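You operate a simulated robot arm through the tools that you are given. There is no shell and no other tool.

The job below is to be done with a simulated robot arm. You get a single attempt, and the scene is never put back.

JOB
Load the sample roll that the job card names, join it and wind on the card's length.
Fine: counter within 1 cm; brake back on.

Only the result counts: the job must be done as asked and must still hold three seconds after the hand-in. Knocking over, shifting, dropping, spilling or breaking anything else fails it.

ROBOT AND FRAMES
A 6-joint arm with a two-finger gripper, fixed in place. Base frame: the origin is on the floor under the middle of its stand, x ahead of it, y to its left, z up; the work surface is at about z = 0.825. Units: m, rad, N and s.
It reaches about 1.417 m from its shoulder. Its first joint turns from -2.897 to 2.897 rad. Payload 3.43 kg.
Tool frame: the origin (TCP) lies between the finger pads and is the grasp point; the fingertips stand 0.02 m ahead of it; z points along the fingers, y is the line along which they close. The gripper opens to 0.19 m; its body begins 0.248 m behind the TCP.
Orientation is that of the tool frame in the base frame, as a unit quaternion [x, y, z, w]. With the fingers straight down and closing along the base's y, the tool's x points along the base's -x, its y along +y and its z along -z.

CONTROLS
- The arm moves only by the tool step_arm. Its argument "motion" is a list of rows, each a list of 7 numbers: the closure in counts, from 0 (fully open) to 255 (shut), then the shift along the base's x, y, z in units of 500 mm (1.0 is 500 mm), then the turn, a rotation vector about the base's x, y, z in units of 120 degrees (1.0 is 120 degrees). In form: [[claw, x, y, z, ax, ay, az], ...]. A call has 1 to 20 rows; each row is the pose to reach, as a shift and turn from the pose commanded when the call began. A call with a number of a shift or a turn outside -1 to 1 is refused whole. Rows are played at 5 a second. More than 0.05 m and 0.15 rad between two rows, or a gripper value outside its range, and nothing of the call is played. A pose out of reach is approached as far as the arm can. The call stops where the force on the tool passes 40 N (or 10 N more than at its start, if that is more) or the arm is blocked; 0.2 s more then pass. The fingers move at their own pace (about 0.153 m/s each) and stop on an object; they squeeze with about 34 N. The grip force told is the motor's: it shows also when the fingers shut on nothing. Time passes only in rows, and 0.2 s behind the last, so rows that repeat a pose let the fingers close. The reply holds the time, the measured pose of the TCP, the force on the tool along the base axes, the opening and the grip force, in the units named above and with some noise, with the torque about the TCP (base axes, N m) and any sound that the robot's microphone picked up.
- Cameras (640 x 400 px; columns grow to the right, rows downward): "scene" is fixed at [0.0498, 0.4996, 1.6098]; the picture's right is [-0.81, -0.59, 0.00], its down [-0.26, 0.36, -0.90] and it looks along [0.53, -0.72, -0.44] (base axes); focal length 373 px, centre (320, 200). "wrist" rides on the gripper at [0.07, -0.008, -0.288] in the tool frame; the picture's right is [0.12, 0.99, 0.00], its down [-0.96, 0.11, -0.25] and it looks along [-0.25, 0.03, 0.97] (tool axes); focal length 261 px, centre (320, 200). There is no depth. A picture from a camera that has moved, and an enlarged one, comes with that camera's place and axes in the base frame and with its lens.
- get_image(camera): a new picture of that camera. No time passes.
- lift_body(by): moves the trunk up (or, below 0, down) by that many m; the arm rides with it, the base frame stays. It gives what a move gives, with no picture.
- inspect(camera, box): a new picture of the part [left, top, right, bottom] of that camera's present view, enlarged. No time passes.
- hand_in(): hands the job in; it is judged then, once.

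Places have to be worked out from the pictures, the camera data and where the tool is seen. Open the gripper and draw the arm clear of the work before you hand the job in, unless the task says otherwise.

The tools are called after "Request:" as name(argument=value, ...) on one line, values as JSON. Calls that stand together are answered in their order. step_arm: Moves the arm, as the interface text tells. Its arguments: {"type":"object","properties":{"motion":{"type":"array"}},"required":["motion"]} The other tools are called the same way: lift_body (by) moves the trunk up or down; get_image (camera) takes a picture; inspect (camera, box) takes an enlarged picture of a part of a camera's view; hand_in () hands the job in.

At the start:

```text
t: 0.0
tcp_pos: [0.3439, -0.561, 1.2342]
orientation: [-0.001, 1.0, -0.001, -0.001]
contact_force: [0.3, 0.0, -0.3]
torque: [0.0, 0.01, -0.02]
finger_gap: 0.1903
grasp_force: 0.0
trunk travel left (down, up): [-0.3, 0.14]
```

scene: 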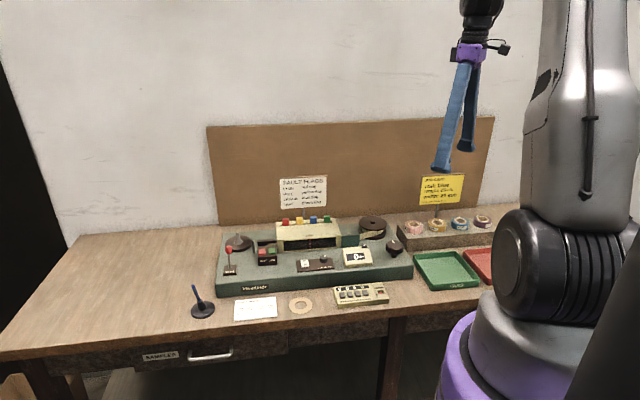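
wrist: 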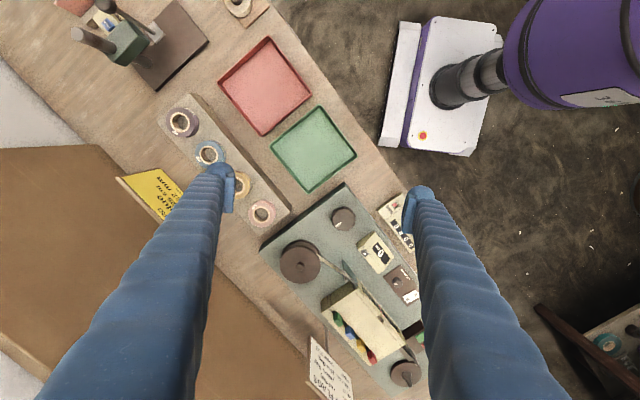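

The pictures show a winding/splicing machine on a bench with a yellow job card, a fault codes card, rolls on a rack and some trays. I'll enlarge the relevant parts first.

Request:
inspect(camera="scene", box=[400, 165, 500, 235])

Request:
inspect(camera="scene", box=[270, 170, 340, 215])

Request:
inspect(camera="scene", box=[210, 205, 320, 300])

Request:
inspect(camera="scene", box=[310, 205, 420, 310])

Request:
inspect(camera="scene", box=[180, 270, 320, 370])

Request:
inspect(camera="wrist", box=[100, 80, 300, 240])

Request:
inspect(camera="wrist", box=[250, 170, 450, 400])

```text
5.71 times, centred on (450, 200) of scene
camera zoom: at [0.0498, 0.4996, 1.6098], right [-0.81, -0.59, 0.0], down [-0.26, 0.36, -0.9], along [0.53, -0.72, -0.44], focal length 2130 px, centre (-423, 200)
```

zoom: 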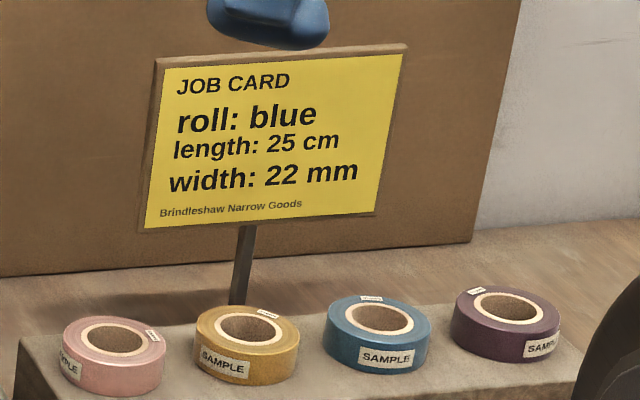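

```text
8.89 times, centred on (305, 192) of scene
camera zoom: at [0.0498, 0.4996, 1.6098], right [-0.81, -0.59, 0.0], down [-0.26, 0.36, -0.9], along [0.53, -0.72, -0.44], focal length 3313 px, centre (453, 267)
```

zoom: 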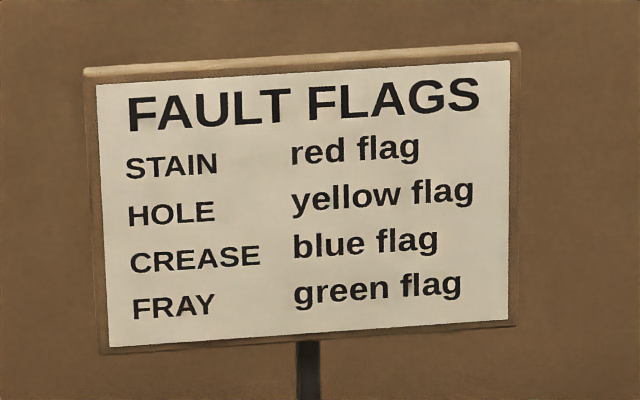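

```text
4.21 times, centred on (265, 252) of scene
camera zoom: at [0.0498, 0.4996, 1.6098], right [-0.81, -0.59, 0.0], down [-0.26, 0.36, -0.9], along [0.53, -0.72, -0.44], focal length 1570 px, centre (552, -21)
```

zoom: 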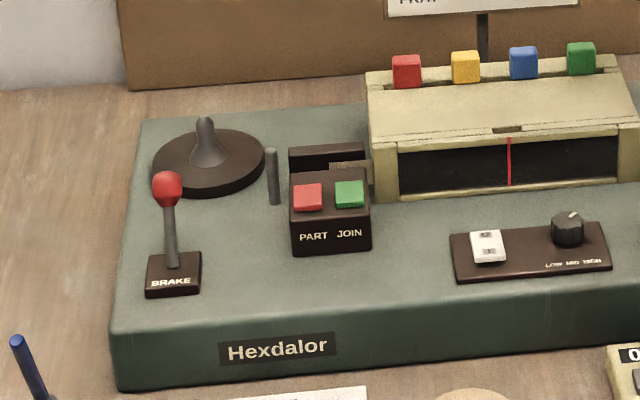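

```text
3.81 times, centred on (365, 258) of scene
camera zoom: at [0.0498, 0.4996, 1.6098], right [-0.81, -0.59, 0.0], down [-0.26, 0.36, -0.9], along [0.53, -0.72, -0.44], focal length 1420 px, centre (149, -19)
```

zoom: 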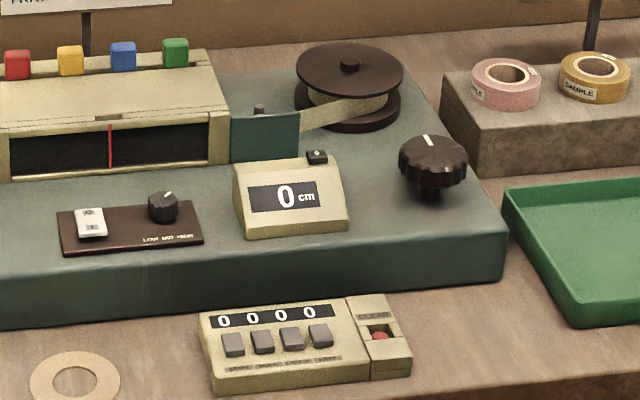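

```text
4.00 times, centred on (250, 320) of scene
camera zoom: at [0.0498, 0.4996, 1.6098], right [-0.81, -0.59, 0.0], down [-0.26, 0.36, -0.9], along [0.53, -0.72, -0.44], focal length 1491 px, centre (600, -280)
```

zoom: 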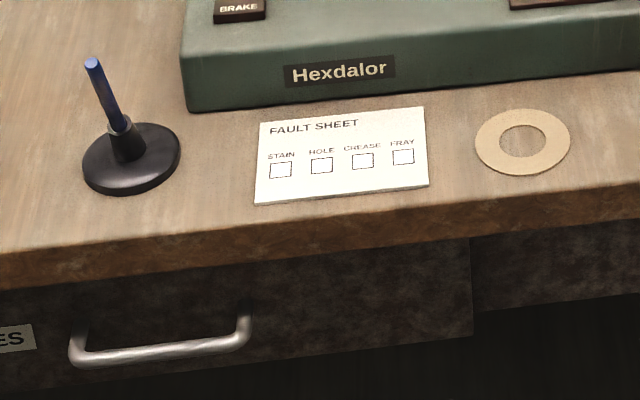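

```text
2.50 times, centred on (200, 160) of wrist
camera zoom: at [0.2731, -0.5691, 1.5215], right [-0.12, 0.99, 0.0], down [0.96, 0.12, 0.25], along [0.25, 0.03, -0.97], focal length 652 px, centre (620, 300)
```

zoom: 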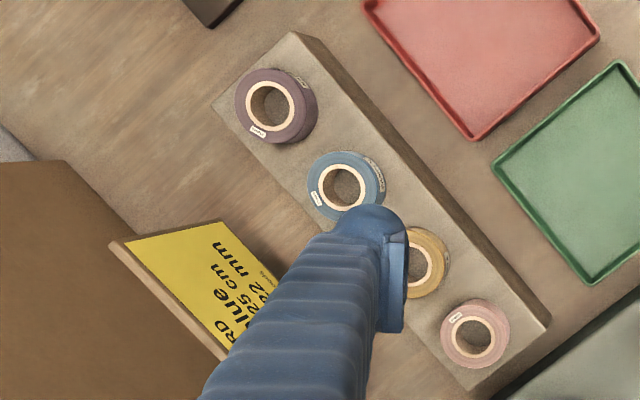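

```text
1.74 times, centred on (350, 285) of wrist
camera zoom: at [0.2731, -0.5691, 1.5215], right [-0.12, 0.99, 0.0], down [0.96, 0.12, 0.25], along [0.25, 0.03, -0.97], focal length 453 px, centre (268, 52)
```

zoom: 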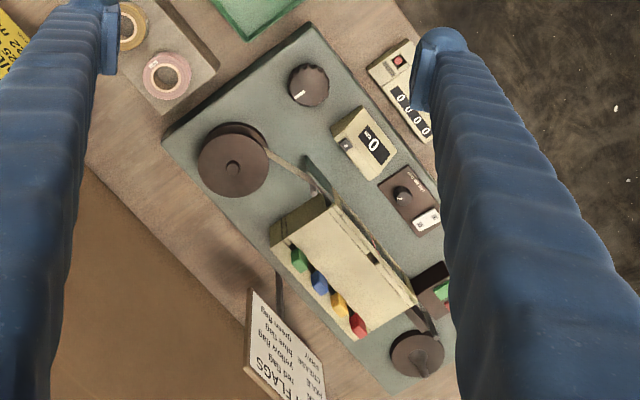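

The card asks for the blue roll, 25 cm, 22 mm. I'll look at the remaining areas: the lower right corner and top left of the wrist view, the drawer label, and the small details on the machine.

Request:
inspect(camera="wrist", box=[530, 290, 640, 400])

Request:
inspect(camera="wrist", box=[40, 0, 290, 100])

Request:
inspect(camera="scene", box=[120, 330, 260, 400])

Request:
inspect(camera="scene", box=[390, 200, 500, 300])

Request:
inspect(camera="scene", box=[215, 225, 285, 285])

Request:
inspect(camera="scene", box=[285, 240, 375, 280])

Request:
inspect(camera="scene", box=[350, 205, 415, 270])

Request:
inspect(camera="scene", box=[325, 275, 395, 310])

```text
3.64 times, centred on (585, 345) of wrist
camera zoom: at [0.2731, -0.5691, 1.5215], right [-0.12, 0.99, 0.0], down [0.96, 0.12, 0.25], along [0.25, 0.03, -0.97], focal length 948 px, centre (-644, -327)
```

zoom: 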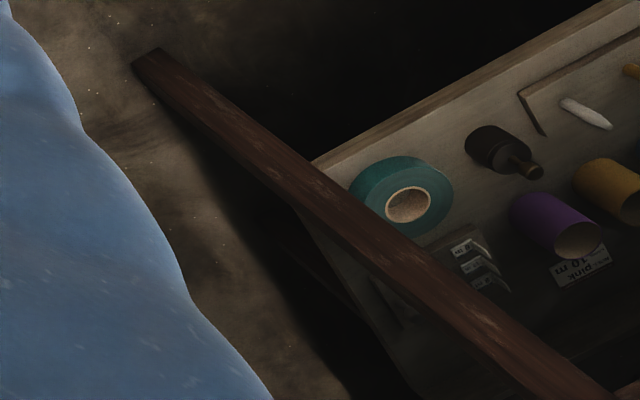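

```text
2.56 times, centred on (165, 50) of wrist
camera zoom: at [0.2731, -0.5691, 1.5215], right [-0.12, 0.99, 0.0], down [0.96, 0.12, 0.25], along [0.25, 0.03, -0.97], focal length 667 px, centre (717, 584)
```

zoom: 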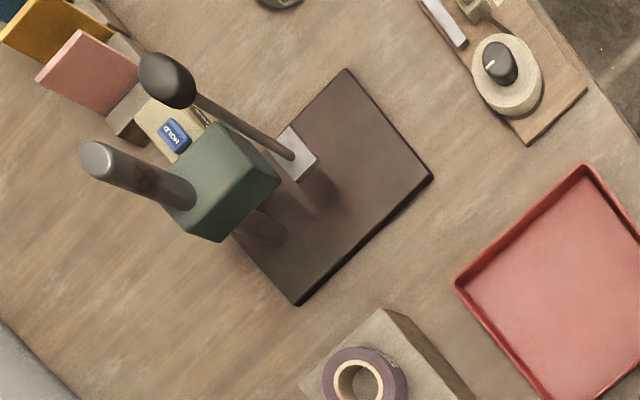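

```text
4.57 times, centred on (190, 365) of scene
camera zoom: at [0.0498, 0.4996, 1.6098], right [-0.81, -0.59, 0.0], down [-0.26, 0.36, -0.9], along [0.53, -0.72, -0.44], focal length 1704 px, centre (914, -554)
```

zoom: 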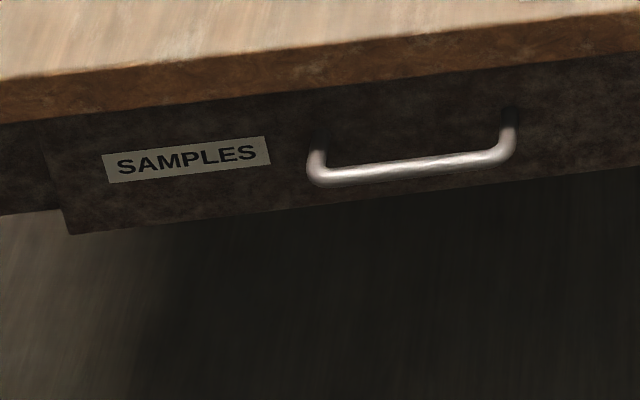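

```text
4.00 times, centred on (445, 250) of scene
camera zoom: at [0.0498, 0.4996, 1.6098], right [-0.81, -0.59, 0.0], down [-0.26, 0.36, -0.9], along [0.53, -0.72, -0.44], focal length 1491 px, centre (-180, 0)
```

zoom: 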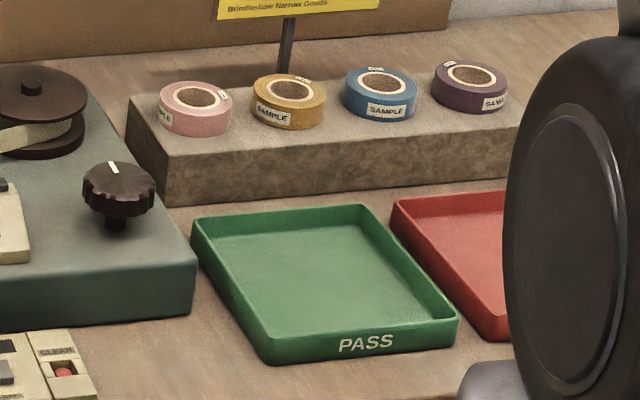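

```text
6.67 times, centred on (250, 255) of scene
camera zoom: at [0.0498, 0.4996, 1.6098], right [-0.81, -0.59, 0.0], down [-0.26, 0.36, -0.9], along [0.53, -0.72, -0.44], focal length 2485 px, centre (787, -167)
```

zoom: 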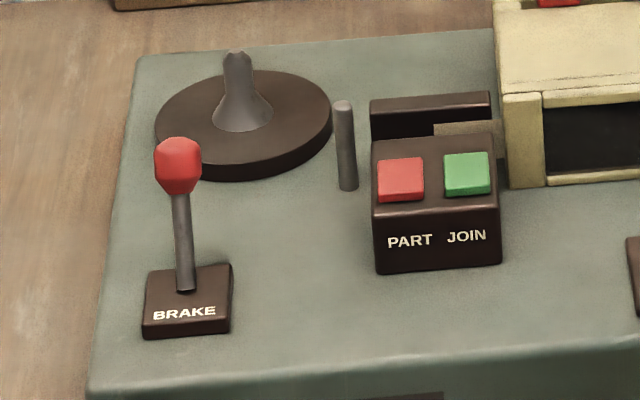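

```text
7.11 times, centred on (330, 260) of scene
camera zoom: at [0.0498, 0.4996, 1.6098], right [-0.81, -0.59, 0.0], down [-0.26, 0.36, -0.9], along [0.53, -0.72, -0.44], focal length 2651 px, centre (249, -227)
```

zoom: 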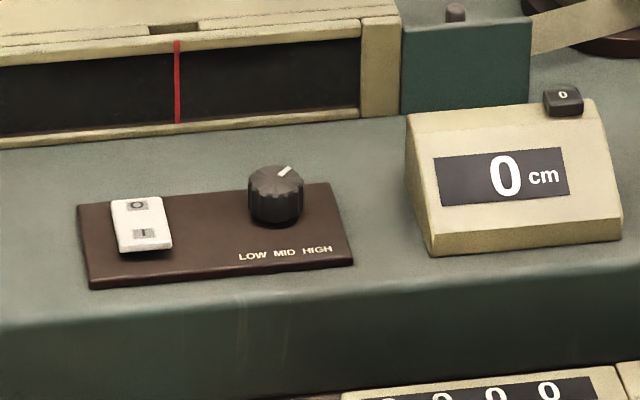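

```text
6.15 times, centred on (382, 238) of scene
camera zoom: at [0.0498, 0.4996, 1.6098], right [-0.81, -0.59, 0.0], down [-0.26, 0.36, -0.9], along [0.53, -0.72, -0.44], focal length 2294 px, centre (-65, -31)
```

zoom: 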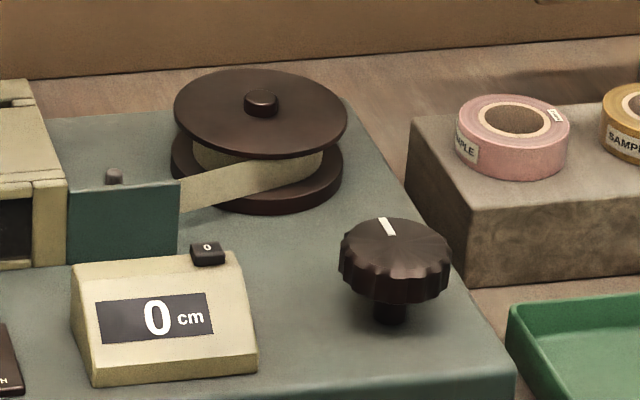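

```text
9.14 times, centred on (360, 292) of scene
camera zoom: at [0.0498, 0.4996, 1.6098], right [-0.81, -0.59, 0.0], down [-0.26, 0.36, -0.9], along [0.53, -0.72, -0.44], focal length 3408 px, centre (-46, -646)
```

zoom: 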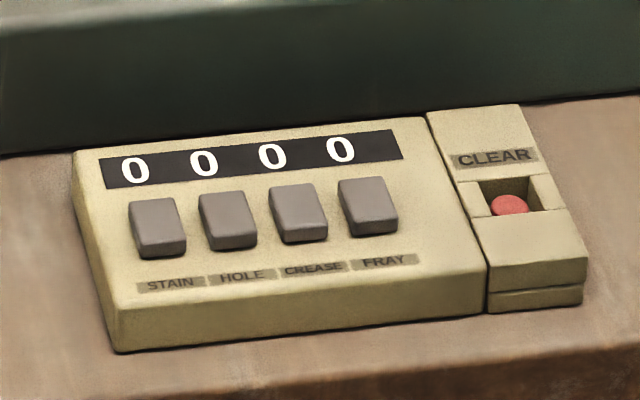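

I worked out these places by combining both views:

| Item | Place |
|---|---|
| Blue roll, top centre | (0.354, -0.815, 0.915) |
| Supply spindle | (0.94, -0.228) |
| Hand knob | (0.467, -0.49, 0.933) |
| Take-up reel | (0.60, -0.58) |
| Job card | about 9 cm behind the blue roll, z 0.94 to 1.07 |

I move above the blue roll at a safe height. On the way I turn +45° so the fingers close across the rack, and part-close them.

Request:
step_arm(motion=[[60, 0, -0.07, 0, 0, 0, 0.065], [110, 0.005, -0.14, 0, 0, 0, 0.13], [110, 0.01, -0.21, 0, 0, 0, 0.195], [110, 0.015, -0.28, 0, 0, 0, 0.26], [110, 0.02, -0.35, 0, 0, 0, 0.325], [110, 0.02, -0.42, 0, 0, 0, 0.38], [110, 0.02, -0.508, 0, 0, 0, 0.38], [110, 0.02, -0.508, -0.08, 0, 0, 0.38], [110, 0.02, -0.508, -0.15, 0, 0, 0.38], [110, 0.02, -0.508, -0.15, 0, 0, 0.38]])

```text
t: 2.2
tcp_pos: [0.3526, -0.8163, 1.1572]
orientation: [-0.389, 0.921, 0.0, -0.001]
contact_force: [0.2, -1.1, -1.5]
torque: [0.07, -0.01, 0.01]
finger_gap: 0.1082
grasp_force: 0.1
trunk travel left (down, up): [-0.3, 0.14]
```

The arm is above the roll at about z 1.157. I'll take pictures from both cameras.

Request:
get_image(camera="wrist")

Request:
get_image(camera="scene")

```text
taken
camera wrist: at [0.3092, -0.8733, 1.4464], right [-0.79, 0.61, 0.0], down [0.59, 0.77, 0.25], along [0.15, 0.2, -0.97], focal length 261 px, centre (320, 200)
```

wrist: 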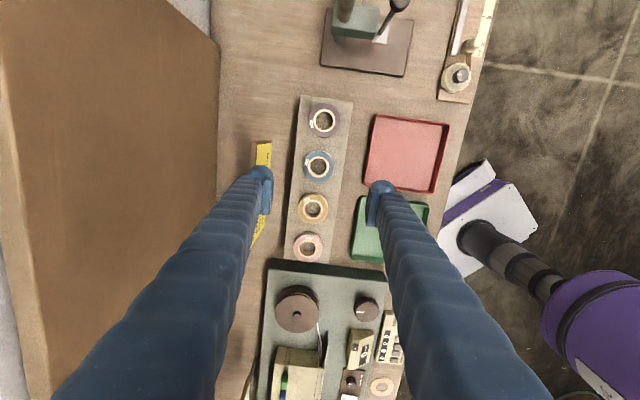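

```text
taken
```

scene: 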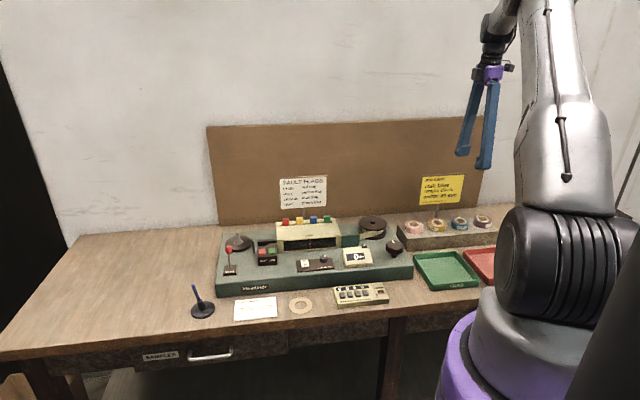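

The view is clear and the fingers line up across the rack. I'll enlarge the rolls to fix the blue one's centre and diameter.

Request:
inspect(camera="wrist", box=[240, 85, 400, 185])

Request:
inspect(camera="wrist", box=[240, 250, 420, 400])

```text
4.00 times, centred on (320, 135) of wrist
camera zoom: at [0.3092, -0.8733, 1.4464], right [-0.79, 0.61, 0.0], down [0.59, 0.77, 0.25], along [0.15, 0.2, -0.97], focal length 1043 px, centre (320, 460)
```

zoom: 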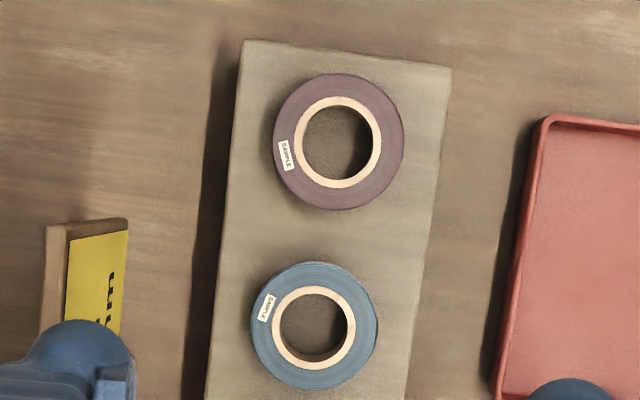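

```text
2.67 times, centred on (330, 325) of wrist
camera zoom: at [0.3092, -0.8733, 1.4464], right [-0.79, 0.61, 0.0], down [0.59, 0.77, 0.25], along [0.15, 0.2, -0.97], focal length 695 px, centre (293, -133)
```

zoom: 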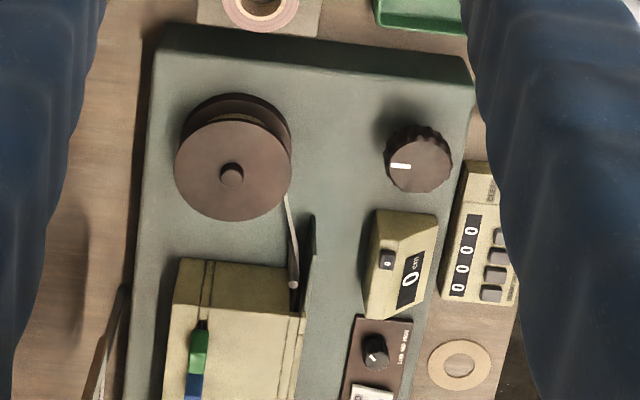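

The roll is about 0.063 m across, with its centre near (0.353, -0.819). Before going down beside the card I want to know how thick the fingers are.

Request:
inspect(camera="scene", box=[415, 60, 535, 240])

Request:
inspect(camera="wrist", box=[180, 120, 460, 280])

```text
2.22 times, centred on (475, 150) of scene
camera zoom: at [0.0498, 0.4996, 1.6098], right [-0.81, -0.59, 0.0], down [-0.26, 0.36, -0.9], along [0.53, -0.72, -0.44], focal length 828 px, centre (-24, 311)
```

zoom: 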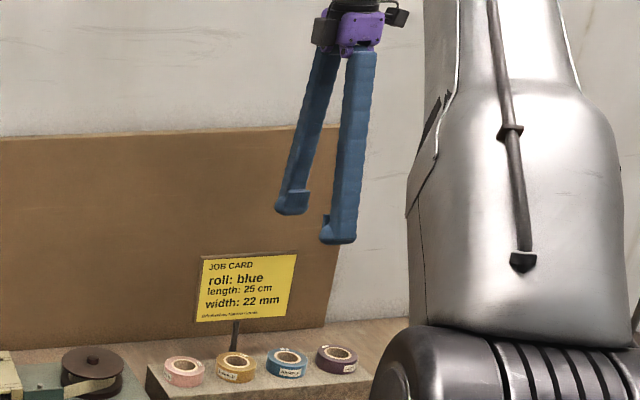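

```text
2.29 times, centred on (320, 200) of wrist
camera zoom: at [0.3092, -0.8733, 1.4464], right [-0.79, 0.61, 0.0], down [0.59, 0.77, 0.25], along [0.15, 0.2, -0.97], focal length 596 px, centre (320, 200)
```

zoom: 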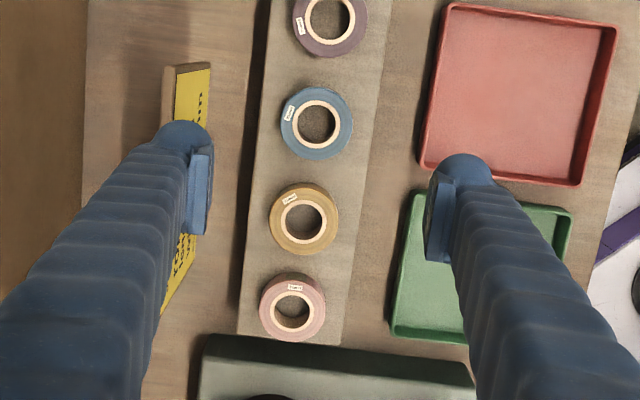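

The fingers are about 35 mm from pad face to outer side. With an opening near 0.082 m the rear finger should clear the card by over 1 cm. I narrow the gripper and go down part way, then check with the wrist camera.

Request:
step_arm(motion=[[145, -0.001, -0.004, 0, 0, 0, 0], [145, -0.002, -0.008, 0, 0, 0, 0], [145, -0.002, -0.008, -0.08, 0, 0, 0], [145, -0.002, -0.008, -0.16, 0, 0, 0], [145, -0.002, -0.008, -0.22, 0, 0, 0], [145, -0.002, -0.008, -0.22, 0, 0, 0]])

Request:
inspect(camera="wrist", box=[220, 100, 420, 225])

Request:
inspect(camera="scene", box=[400, 130, 530, 250])

```text
t: 3.6
tcp_pos: [0.3518, -0.819, 1.0477]
orientation: [-0.387, 0.922, 0.0, 0.0]
contact_force: [0.6, -0.6, -0.1]
torque: [0.04, -0.02, 0.01]
finger_gap: 0.0816
grasp_force: 0.1
trunk travel left (down, up): [-0.3, 0.14]
```

```text
3.20 times, centred on (320, 162) of wrist
camera zoom: at [0.3091, -0.8755, 1.3355], right [-0.79, 0.61, 0.0], down [0.59, 0.77, 0.25], along [0.15, 0.2, -0.97], focal length 834 px, centre (320, 320)
```

zoom: 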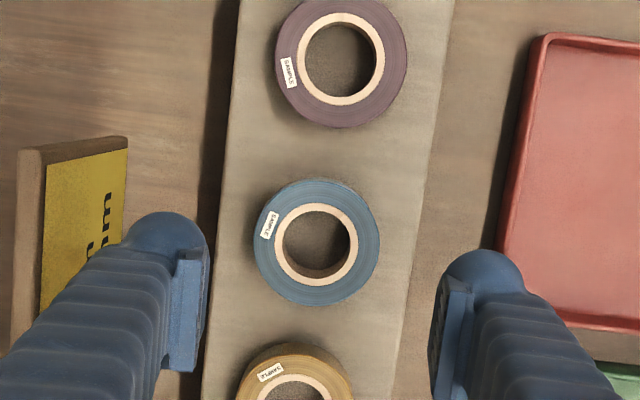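

```text
3.33 times, centred on (465, 190) of scene
camera zoom: at [0.0498, 0.4996, 1.6098], right [-0.81, -0.59, 0.0], down [-0.26, 0.36, -0.9], along [0.53, -0.72, -0.44], focal length 1242 px, centre (-163, 233)
```

zoom: 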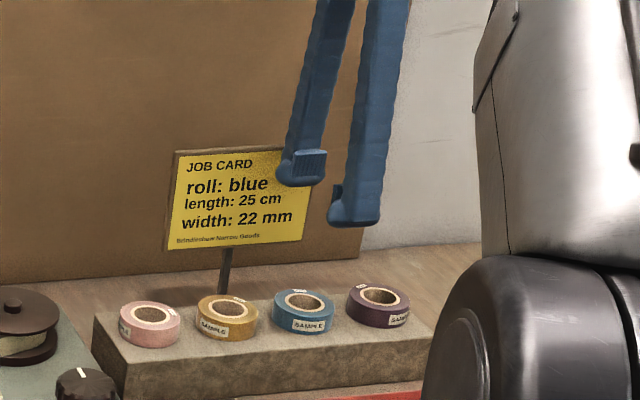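

The roll sits within about 2 mm of the gripper's axis and the card is clear of the rear finger. I go down until the fingertips reach the level of the roll's top, then look again.

Request:
step_arm(motion=[[145, 0, 0, -0.06, 0, 0, 0], [145, 0, 0, -0.12, 0, 0, 0], [145, 0, 0, -0.17, 0, 0, 0], [145, 0, 0, -0.21, 0, 0, 0], [145, 0, 0, -0.21, 0, 0, 0]])

Request:
inspect(camera="wrist", box=[220, 130, 420, 255])

Request:
inspect(camera="scene", box=[400, 170, 520, 250])

```text
t: 4.8
tcp_pos: [0.3521, -0.8168, 0.9445]
orientation: [-0.388, 0.921, 0.0, 0.001]
contact_force: [-0.2, -1.6, 0.2]
torque: [-0.01, -0.02, -0.02]
finger_gap: 0.0821
grasp_force: 0.1
trunk travel left (down, up): [-0.3, 0.14]
```

```text
3.20 times, centred on (320, 192) of wrist
camera zoom: at [0.3099, -0.8743, 1.2312], right [-0.79, 0.61, 0.0], down [0.59, 0.77, 0.25], along [0.15, 0.2, -0.97], focal length 834 px, centre (320, 224)
```

zoom: 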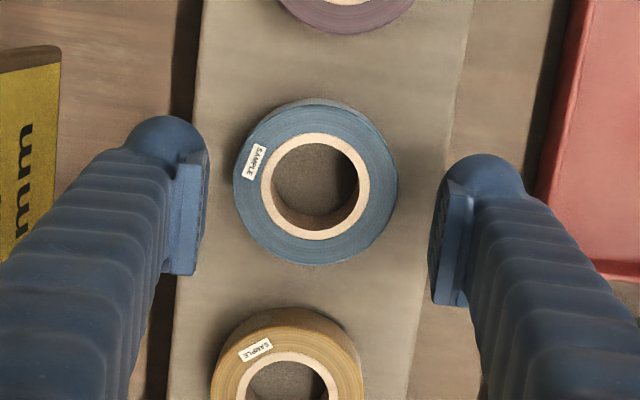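

```text
5.00 times, centred on (460, 210) of scene
camera zoom: at [0.0498, 0.4996, 1.6098], right [-0.81, -0.59, 0.0], down [-0.26, 0.36, -0.9], along [0.53, -0.72, -0.44], focal length 1864 px, centre (-380, 150)
```

zoom: 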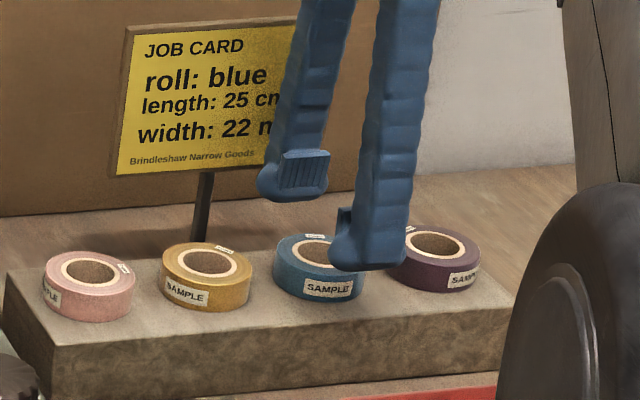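

The roll's centre is 1–3 mm from the axis, so I correct by that and lower so the fingertips stop a few mm above the rack.

Request:
step_arm(motion=[[145, -0.002, -0.006, 0, 0, 0, 0], [145, -0.002, -0.006, -0.02, 0, 0, 0], [145, -0.002, -0.006, -0.04, 0, 0, 0], [145, -0.002, -0.006, -0.05, 0, 0, 0], [145, -0.002, -0.006, -0.058, 0, 0, 0], [145, -0.002, -0.006, -0.058, 0, 0, 0]])

Request:
inspect(camera="wrist", box=[220, 130, 420, 255])

Request:
inspect(camera="scene", box=[430, 200, 490, 240])

```text
t: 6.2
tcp_pos: [0.3524, -0.8199, 0.9144]
orientation: [-0.388, 0.921, 0.0, 0.0]
contact_force: [-0.1, -0.9, 0.3]
torque: [0.02, 0.02, 0.0]
finger_gap: 0.0815
grasp_force: 0.1
trunk travel left (down, up): [-0.3, 0.14]
```

```text
3.20 times, centred on (320, 192) of wrist
camera zoom: at [0.3089, -0.8777, 1.2024], right [-0.79, 0.61, 0.0], down [0.59, 0.77, 0.25], along [0.15, 0.2, -0.97], focal length 834 px, centre (320, 224)
```

zoom: 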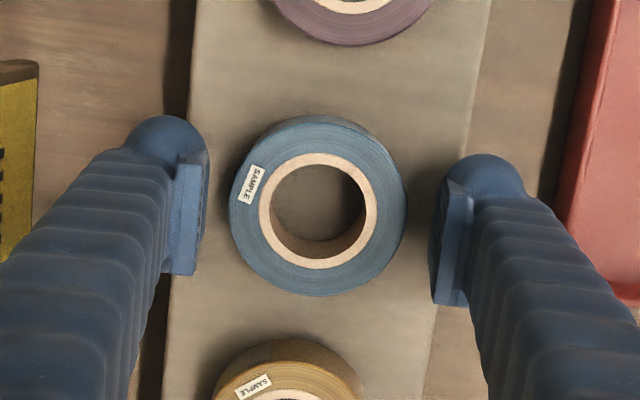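

```text
10.00 times, centred on (460, 220) of scene
camera zoom: at [0.0498, 0.4996, 1.6098], right [-0.81, -0.59, 0.0], down [-0.26, 0.36, -0.9], along [0.53, -0.72, -0.44], focal length 3728 px, centre (-1080, 0)
```

zoom: 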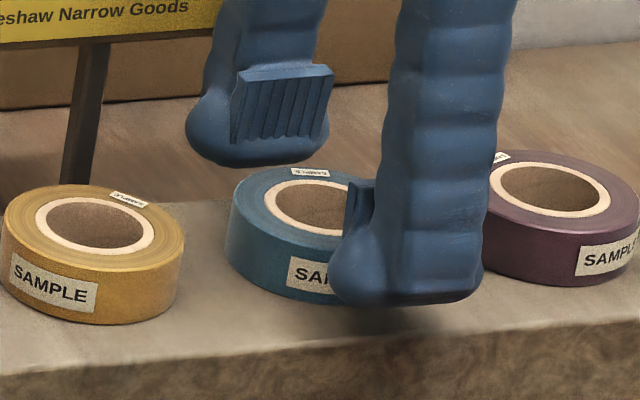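

The roll is centred between the pads and there is no contact force. I close on it, then lift 1 cm to test the grip.

Request:
step_arm(motion=[[175, 0, 0, 0, 0, 0, 0], [255, 0, 0, 0, 0, 0, 0], [255, 0, 0, 0, 0, 0, 0], [255, 0, 0, 0, 0, 0, 0]])

Request:
inspect(camera="wrist", box=[220, 130, 420, 255])

```text
t: 6.7
tcp_pos: [0.3524, -0.8229, 0.924]
orientation: [-0.388, 0.922, -0.004, 0.0]
contact_force: [-5.9, 4.6, 28.5]
torque: [0.22, 0.43, -0.05]
finger_gap: 0.0059
grasp_force: 30.0
trunk travel left (down, up): [-0.3, 0.14]
stopped in row 2: the force on the tool passed its limit at 54 N (the readings are from after the stop); the commanded pose is now the measured one
```

```text
3.20 times, centred on (320, 192) of wrist
camera zoom: at [0.3079, -0.8782, 1.2124], right [-0.79, 0.61, -0.01], down [0.59, 0.77, 0.24], along [0.15, 0.19, -0.97], focal length 834 px, centre (320, 224)
```

zoom: 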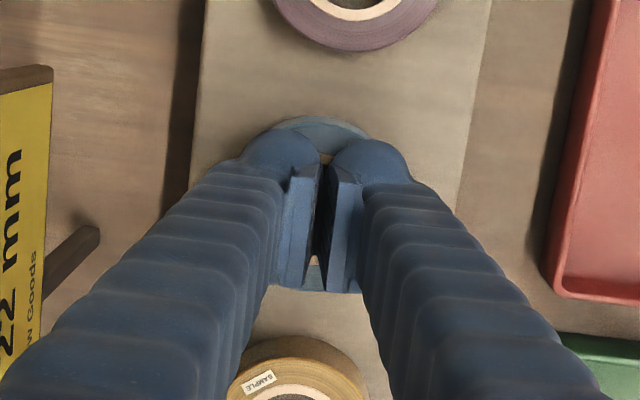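

The fingertips rode up over the roll's rim, so its top is lower than I reckoned, near z 0.90. I lift off, reopen to the same width and check the roll again.

Request:
step_arm(motion=[[255, 0, 0, 0.02, 0, 0, 0], [255, 0, 0, 0.04, 0, 0, 0], [145, 0, 0, 0.06, 0, 0, 0], [145, 0, 0, 0.06, 0, 0, 0], [145, 0, 0, 0.06, 0, 0, 0]])

Request:
inspect(camera="wrist", box=[220, 130, 420, 255])

Request:
inspect(camera="scene", box=[400, 170, 520, 250])

```text
t: 7.9
tcp_pos: [0.3528, -0.8231, 0.9501]
orientation: [-0.389, 0.921, -0.002, 0.0]
contact_force: [0.2, -0.5, -0.2]
torque: [0.04, 0.01, 0.0]
finger_gap: 0.0818
grasp_force: 0.1
trunk travel left (down, up): [-0.3, 0.14]
```

```text
3.20 times, centred on (320, 192) of wrist
camera zoom: at [0.3082, -0.8788, 1.2378], right [-0.79, 0.61, 0.0], down [0.59, 0.77, 0.24], along [0.15, 0.19, -0.97], focal length 834 px, centre (320, 224)
```

zoom: 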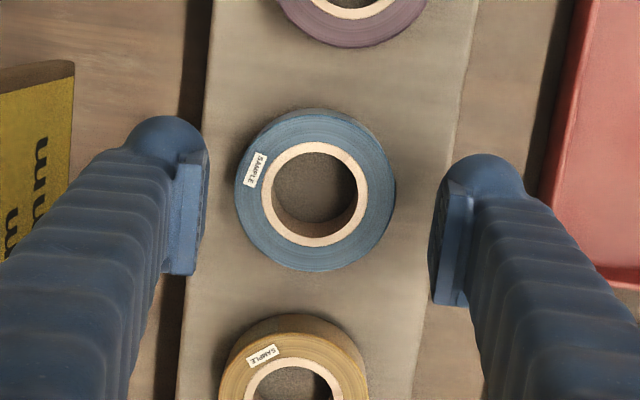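

```text
5.00 times, centred on (460, 210) of scene
camera zoom: at [0.0498, 0.4996, 1.6098], right [-0.81, -0.59, 0.0], down [-0.26, 0.36, -0.9], along [0.53, -0.72, -0.44], focal length 1864 px, centre (-380, 150)
```

zoom: 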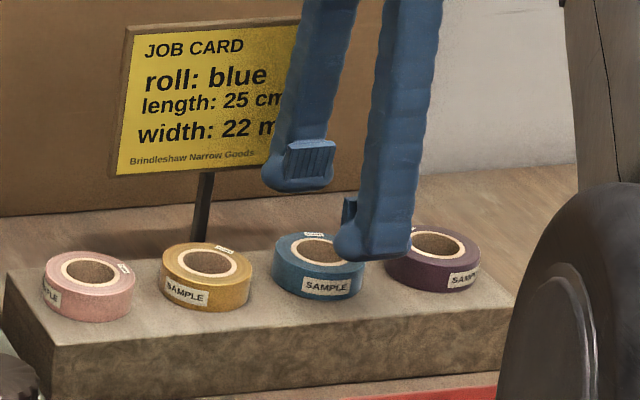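

The roll is undisturbed. The ribbed pads start about 1 cm above the finger's rounded tip, so I need to go about 1 cm lower. I re-centre and go down with the tips just above the rack, watching the force.

Request:
step_arm(motion=[[145, 0.0036, 0.005, -0.02, 0, 0, 0], [145, 0.0036, 0.005, -0.04, 0, 0, 0], [145, 0.0036, 0.005, -0.06, 0, 0, 0], [145, 0.0036, 0.005, -0.072, 0, 0, 0], [145, 0.0036, 0.005, -0.078, 0, 0, 0], [145, 0.0036, 0.005, -0.082, 0, 0, 0], [145, 0.0036, 0.005, -0.082, 0, 0, 0]])

Request:
inspect(camera="wrist", box=[220, 130, 420, 255])

Request:
inspect(camera="scene", box=[430, 200, 490, 240])

```text
t: 9.5
tcp_pos: [0.3535, -0.8201, 0.908]
orientation: [-0.388, 0.922, -0.002, 0.0]
contact_force: [0.1, -0.2, 0.7]
torque: [-0.01, 0.0, 0.03]
finger_gap: 0.0819
grasp_force: 0.0
trunk travel left (down, up): [-0.3, 0.14]
```

```text
3.20 times, centred on (320, 192) of wrist
camera zoom: at [0.3103, -0.8758, 1.1966], right [-0.79, 0.61, 0.0], down [0.59, 0.77, 0.24], along [0.15, 0.19, -0.97], focal length 834 px, centre (320, 224)
```

zoom: 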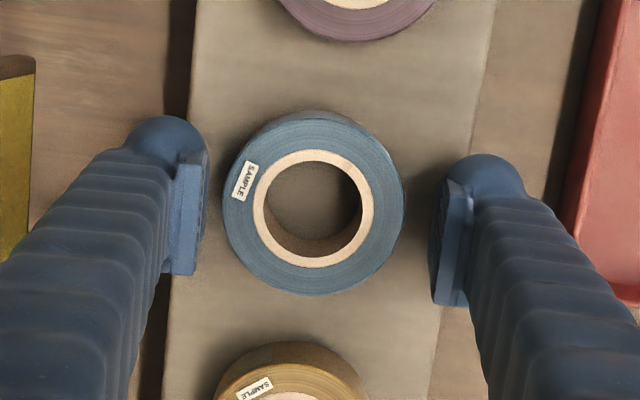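

```text
10.00 times, centred on (460, 220) of scene
camera zoom: at [0.0498, 0.4996, 1.6098], right [-0.81, -0.59, 0.0], down [-0.26, 0.36, -0.9], along [0.53, -0.72, -0.44], focal length 3728 px, centre (-1080, 0)
```

zoom: 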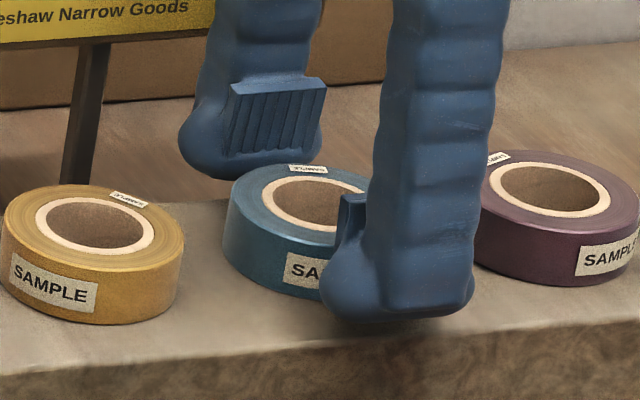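

The tips are close to the rack and the roll sits about 2 mm toward the rear pad. I correct that and lower 3 mm more, checking the force.

Request:
step_arm(motion=[[145, 0.0028, -0.0028, 0, 0, 0, 0], [145, 0.0028, -0.0028, -0.003, 0, 0, 0], [145, 0.0028, -0.0028, -0.006, 0, 0, 0], [145, 0.0028, -0.0028, -0.006, 0, 0, 0]])

Request:
inspect(camera="scene", box=[430, 200, 490, 240])

```text
t: 10.5
tcp_pos: [0.3562, -0.8214, 0.9054]
orientation: [-0.388, 0.922, -0.002, -0.001]
contact_force: [-0.5, -0.1, 0.1]
torque: [-0.03, -0.02, 0.01]
finger_gap: 0.0819
grasp_force: 0.0
trunk travel left (down, up): [-0.3, 0.14]
```

```text
10.00 times, centred on (460, 220) of scene
camera zoom: at [0.0498, 0.4996, 1.6098], right [-0.81, -0.59, 0.0], down [-0.26, 0.36, -0.9], along [0.53, -0.72, -0.44], focal length 3728 px, centre (-1080, 0)
```

zoom: 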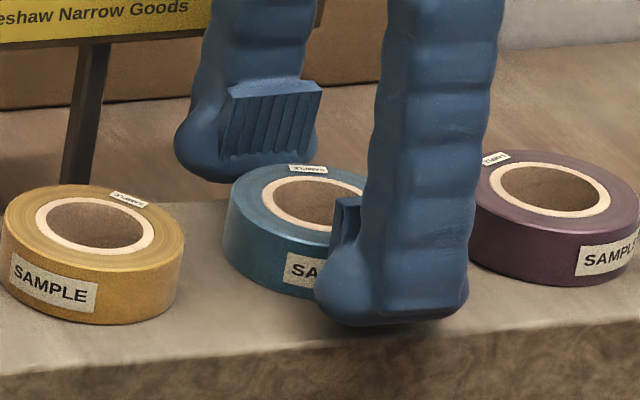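

Still no contact, and the image suggests about 6 mm between tip and rack. I lower 4 mm more in 1 mm steps.

Request:
step_arm(motion=[[145, 0, 0, -0.002, 0, 0, 0], [145, 0, 0, -0.004, 0, 0, 0], [145, 0, 0, -0.006, 0, 0, 0], [145, 0, 0, -0.008, 0, 0, 0], [145, 0, 0, -0.008, 0, 0, 0]])

Request:
inspect(camera="scene", box=[430, 200, 490, 240])

Request:
inspect(camera="wrist", box=[220, 130, 420, 255])

```text
t: 11.7
tcp_pos: [0.3555, -0.8227, 0.9014]
orientation: [-0.388, 0.922, -0.002, 0.0]
contact_force: [0.0, 0.5, 0.1]
torque: [-0.03, 0.03, 0.03]
finger_gap: 0.0818
grasp_force: 0.0
trunk travel left (down, up): [-0.3, 0.14]
```

```text
10.00 times, centred on (460, 220) of scene
camera zoom: at [0.0498, 0.4996, 1.6098], right [-0.81, -0.59, 0.0], down [-0.26, 0.36, -0.9], along [0.53, -0.72, -0.44], focal length 3728 px, centre (-1080, 0)
```

zoom: 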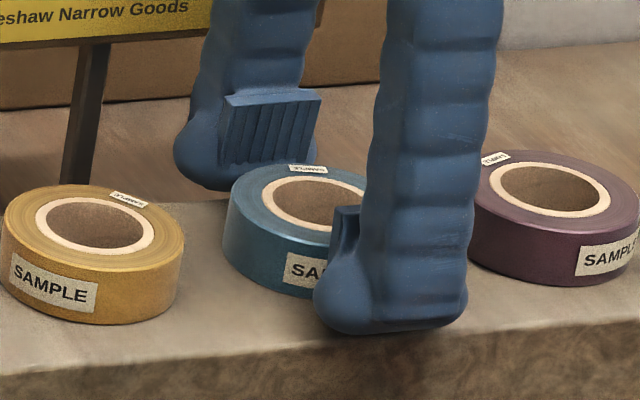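

```text
3.20 times, centred on (320, 192) of wrist
camera zoom: at [0.312, -0.8775, 1.1902], right [-0.79, 0.61, 0.0], down [0.59, 0.77, 0.24], along [0.15, 0.19, -0.97], focal length 834 px, centre (320, 224)
```

zoom: 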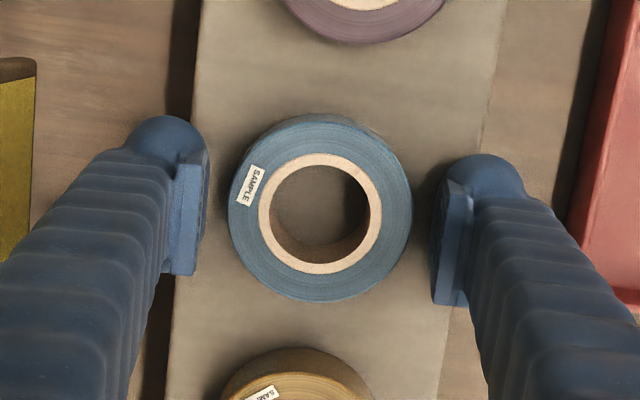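

The roll is well centred. I lower 2 mm more and close gradually on it.

Request:
step_arm(motion=[[145, 0, 0, -0.002, 0, 0, 0], [145, 0, 0, -0.004, 0, 0, 0], [155, 0, 0, -0.004, 0, 0, 0], [163, 0, 0, -0.004, 0, 0, 0], [170, 0, 0, -0.004, 0, 0, 0], [176, 0, 0, -0.004, 0, 0, 0], [176, 0, 0, -0.004, 0, 0, 0]])

Request:
inspect(camera="wrist", box=[220, 130, 420, 255])

```text
t: 13.3
tcp_pos: [0.355, -0.8213, 0.8989]
orientation: [-0.388, 0.922, -0.002, 0.0]
contact_force: [0.4, -0.4, -0.4]
torque: [0.03, -0.01, 0.02]
finger_gap: 0.0637
grasp_force: 33.6
trunk travel left (down, up): [-0.3, 0.14]
```

```text
3.20 times, centred on (320, 192) of wrist
camera zoom: at [0.3121, -0.8776, 1.1881], right [-0.79, 0.61, 0.0], down [0.59, 0.77, 0.24], along [0.15, 0.19, -0.97], focal length 834 px, centre (320, 224)
```

zoom: 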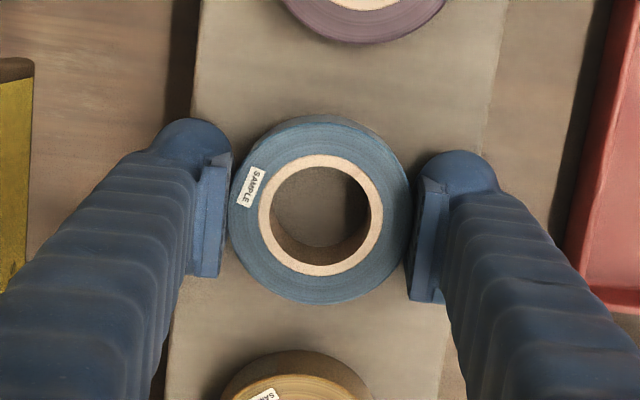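

The grip is firm: gap 0.0637 m, force 33.6 N. I lift the roll straight up to clear the card and check it.

Request:
step_arm(motion=[[200, 0, 0, 0.01, 0, 0, 0], [200, 0, 0, 0.04, 0, 0, 0], [200, 0, 0, 0.1, 0, 0, 0], [200, 0, 0, 0.18, 0, 0, 0], [200, 0, 0, 0.27, 0, 0, 0], [200, 0, 0, 0.36, 0, 0, 0], [200, 0, 0, 0.45, 0, 0, 0], [200, 0, 0, 0.52, 0, 0, 0], [200, 0, 0, 0.52, 0, 0, 0]])

Request:
get_image(camera="wrist")

Request:
inspect(camera="scene", box=[400, 100, 540, 250])

```text
t: 15.3
tcp_pos: [0.3575, -0.8221, 1.1607]
orientation: [-0.388, 0.922, -0.001, 0.0]
contact_force: [0.6, 0.4, -0.4]
torque: [-0.02, 0.01, -0.03]
finger_gap: 0.0641
grasp_force: 33.5
trunk travel left (down, up): [-0.3, 0.14]
```

```text
taken
camera wrist: at [0.3132, -0.878, 1.4486], right [-0.79, 0.61, 0.0], down [0.59, 0.77, 0.24], along [0.15, 0.19, -0.97], focal length 261 px, centre (320, 200)
```

wrist: 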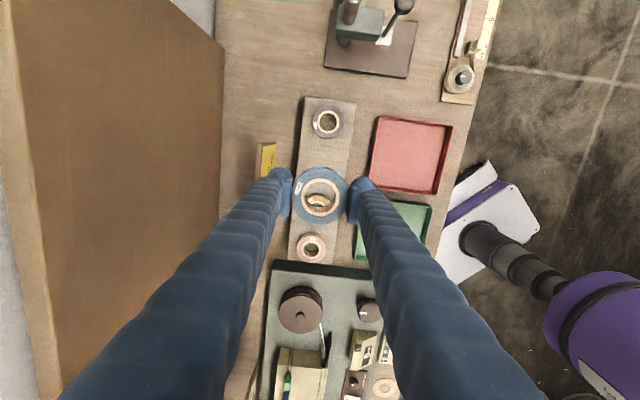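

```text
2.67 times, centred on (470, 175) of scene
camera zoom: at [0.0498, 0.4996, 1.6098], right [-0.81, -0.59, 0.0], down [-0.26, 0.36, -0.9], along [0.53, -0.72, -0.44], focal length 994 px, centre (-80, 267)
```

zoom: 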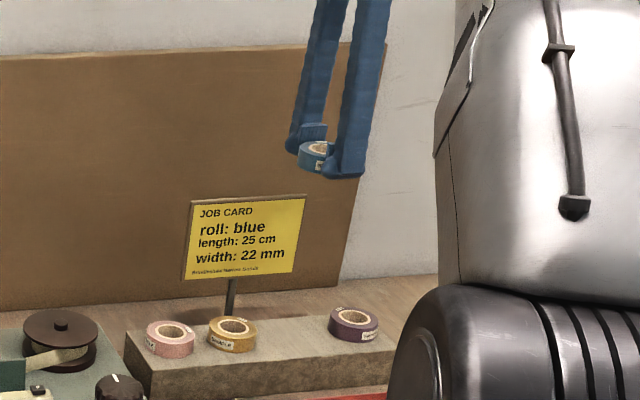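

The roll is held securely. I carry it along the bench at this height toward the machine and stop part way to view the supply side.

Request:
step_arm(motion=[[200, 0.05, 0.05, 0, 0, 0, 0], [200, 0.115, 0.117, 0, 0, 0, 0], [200, 0.18, 0.184, 0, 0, 0, 0], [200, 0.245, 0.251, 0, 0, 0, 0], [200, 0.31, 0.318, 0, 0, 0, 0], [200, 0.375, 0.385, 0, 0, 0, 0], [200, 0.44, 0.452, 0, 0, 0, 0], [200, 0.505, 0.519, 0, 0, 0, 0], [200, 0.57, 0.586, 0, 0, 0, 0], [200, 0.635, 0.653, 0, 0, 0, 0], [200, 0.7, 0.72, 0, 0, 0, 0], [200, 0.765, 0.787, 0, 0, 0, 0], [200, 0.82, 0.84, 0, 0, 0, 0], [200, 0.86, 0.88, 0, 0, 0, 0], [200, 0.86, 0.88, 0, 0, 0, 0]])

Request:
get_image(camera="wrist")

Request:
inspect(camera="wrist", box=[220, 200, 420, 400])

```text
t: 18.5
tcp_pos: [0.7854, -0.3789, 1.1593]
orientation: [-0.387, 0.922, -0.002, 0.0]
contact_force: [-0.1, -0.5, -0.1]
torque: [0.0, -0.04, 0.0]
finger_gap: 0.0639
grasp_force: 34.2
trunk travel left (down, up): [-0.3, 0.14]
```

```text
taken
camera wrist: at [0.7417, -0.4359, 1.4479], right [-0.79, 0.61, 0.0], down [0.59, 0.77, 0.24], along [0.15, 0.19, -0.97], focal length 261 px, centre (320, 200)
```

wrist: 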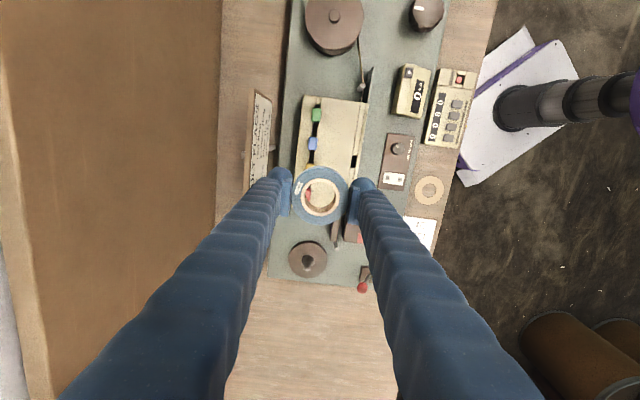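

```text
2.00 times, centred on (320, 300) of wrist
camera zoom: at [0.7417, -0.4359, 1.4479], right [-0.79, 0.61, 0.0], down [0.59, 0.77, 0.24], along [0.15, 0.19, -0.97], focal length 521 px, centre (320, 0)
```

zoom: 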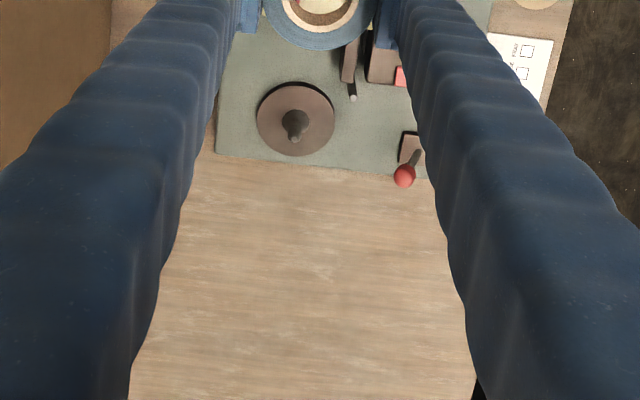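

I'll zoom in on the supply spindle, the brake lever and the JOIN block from here.

Request:
inspect(camera="wrist", box=[270, 225, 350, 290])

Request:
inspect(camera="wrist", box=[320, 215, 400, 300])

Request:
inspect(camera="wrist", box=[290, 80, 480, 200])

```text
6.15 times, centred on (310, 258) of wrist
camera zoom: at [0.7417, -0.4359, 1.4479], right [-0.79, 0.61, 0.0], down [0.59, 0.77, 0.24], along [0.15, 0.19, -0.97], focal length 1604 px, centre (382, -154)
```

zoom: 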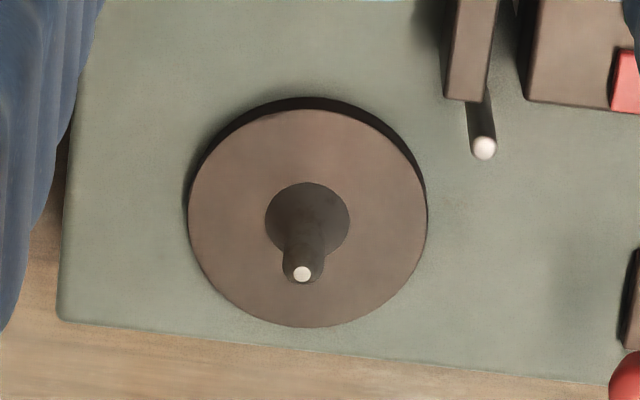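

```text
4.71 times, centred on (360, 258) of wrist
camera zoom: at [0.7417, -0.4359, 1.4479], right [-0.79, 0.61, 0.0], down [0.59, 0.77, 0.24], along [0.15, 0.19, -0.97], focal length 1227 px, centre (132, -71)
```

zoom: 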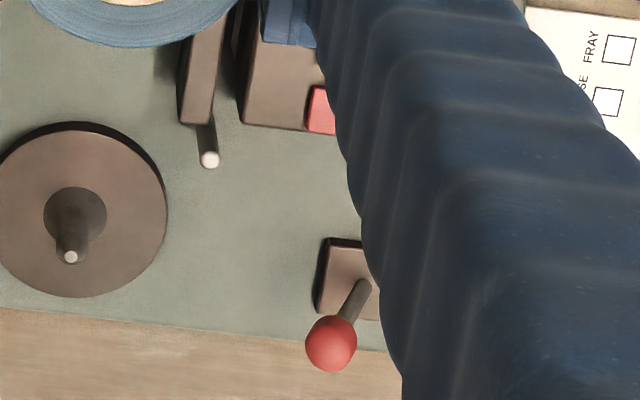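

```text
3.33 times, centred on (385, 140) of wrist
camera zoom: at [0.7417, -0.4359, 1.4479], right [-0.79, 0.61, 0.0], down [0.59, 0.77, 0.24], along [0.15, 0.19, -0.97], focal length 869 px, centre (103, 400)
```

zoom: 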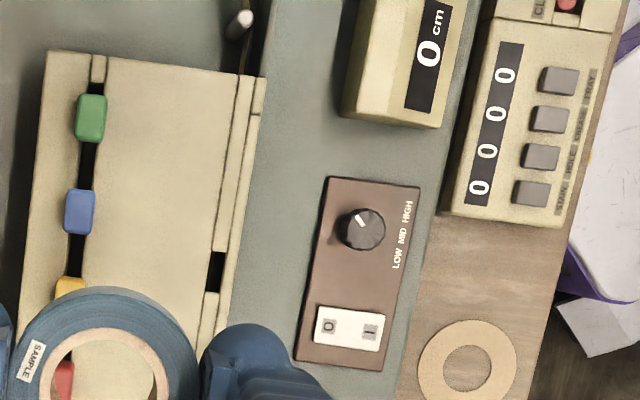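

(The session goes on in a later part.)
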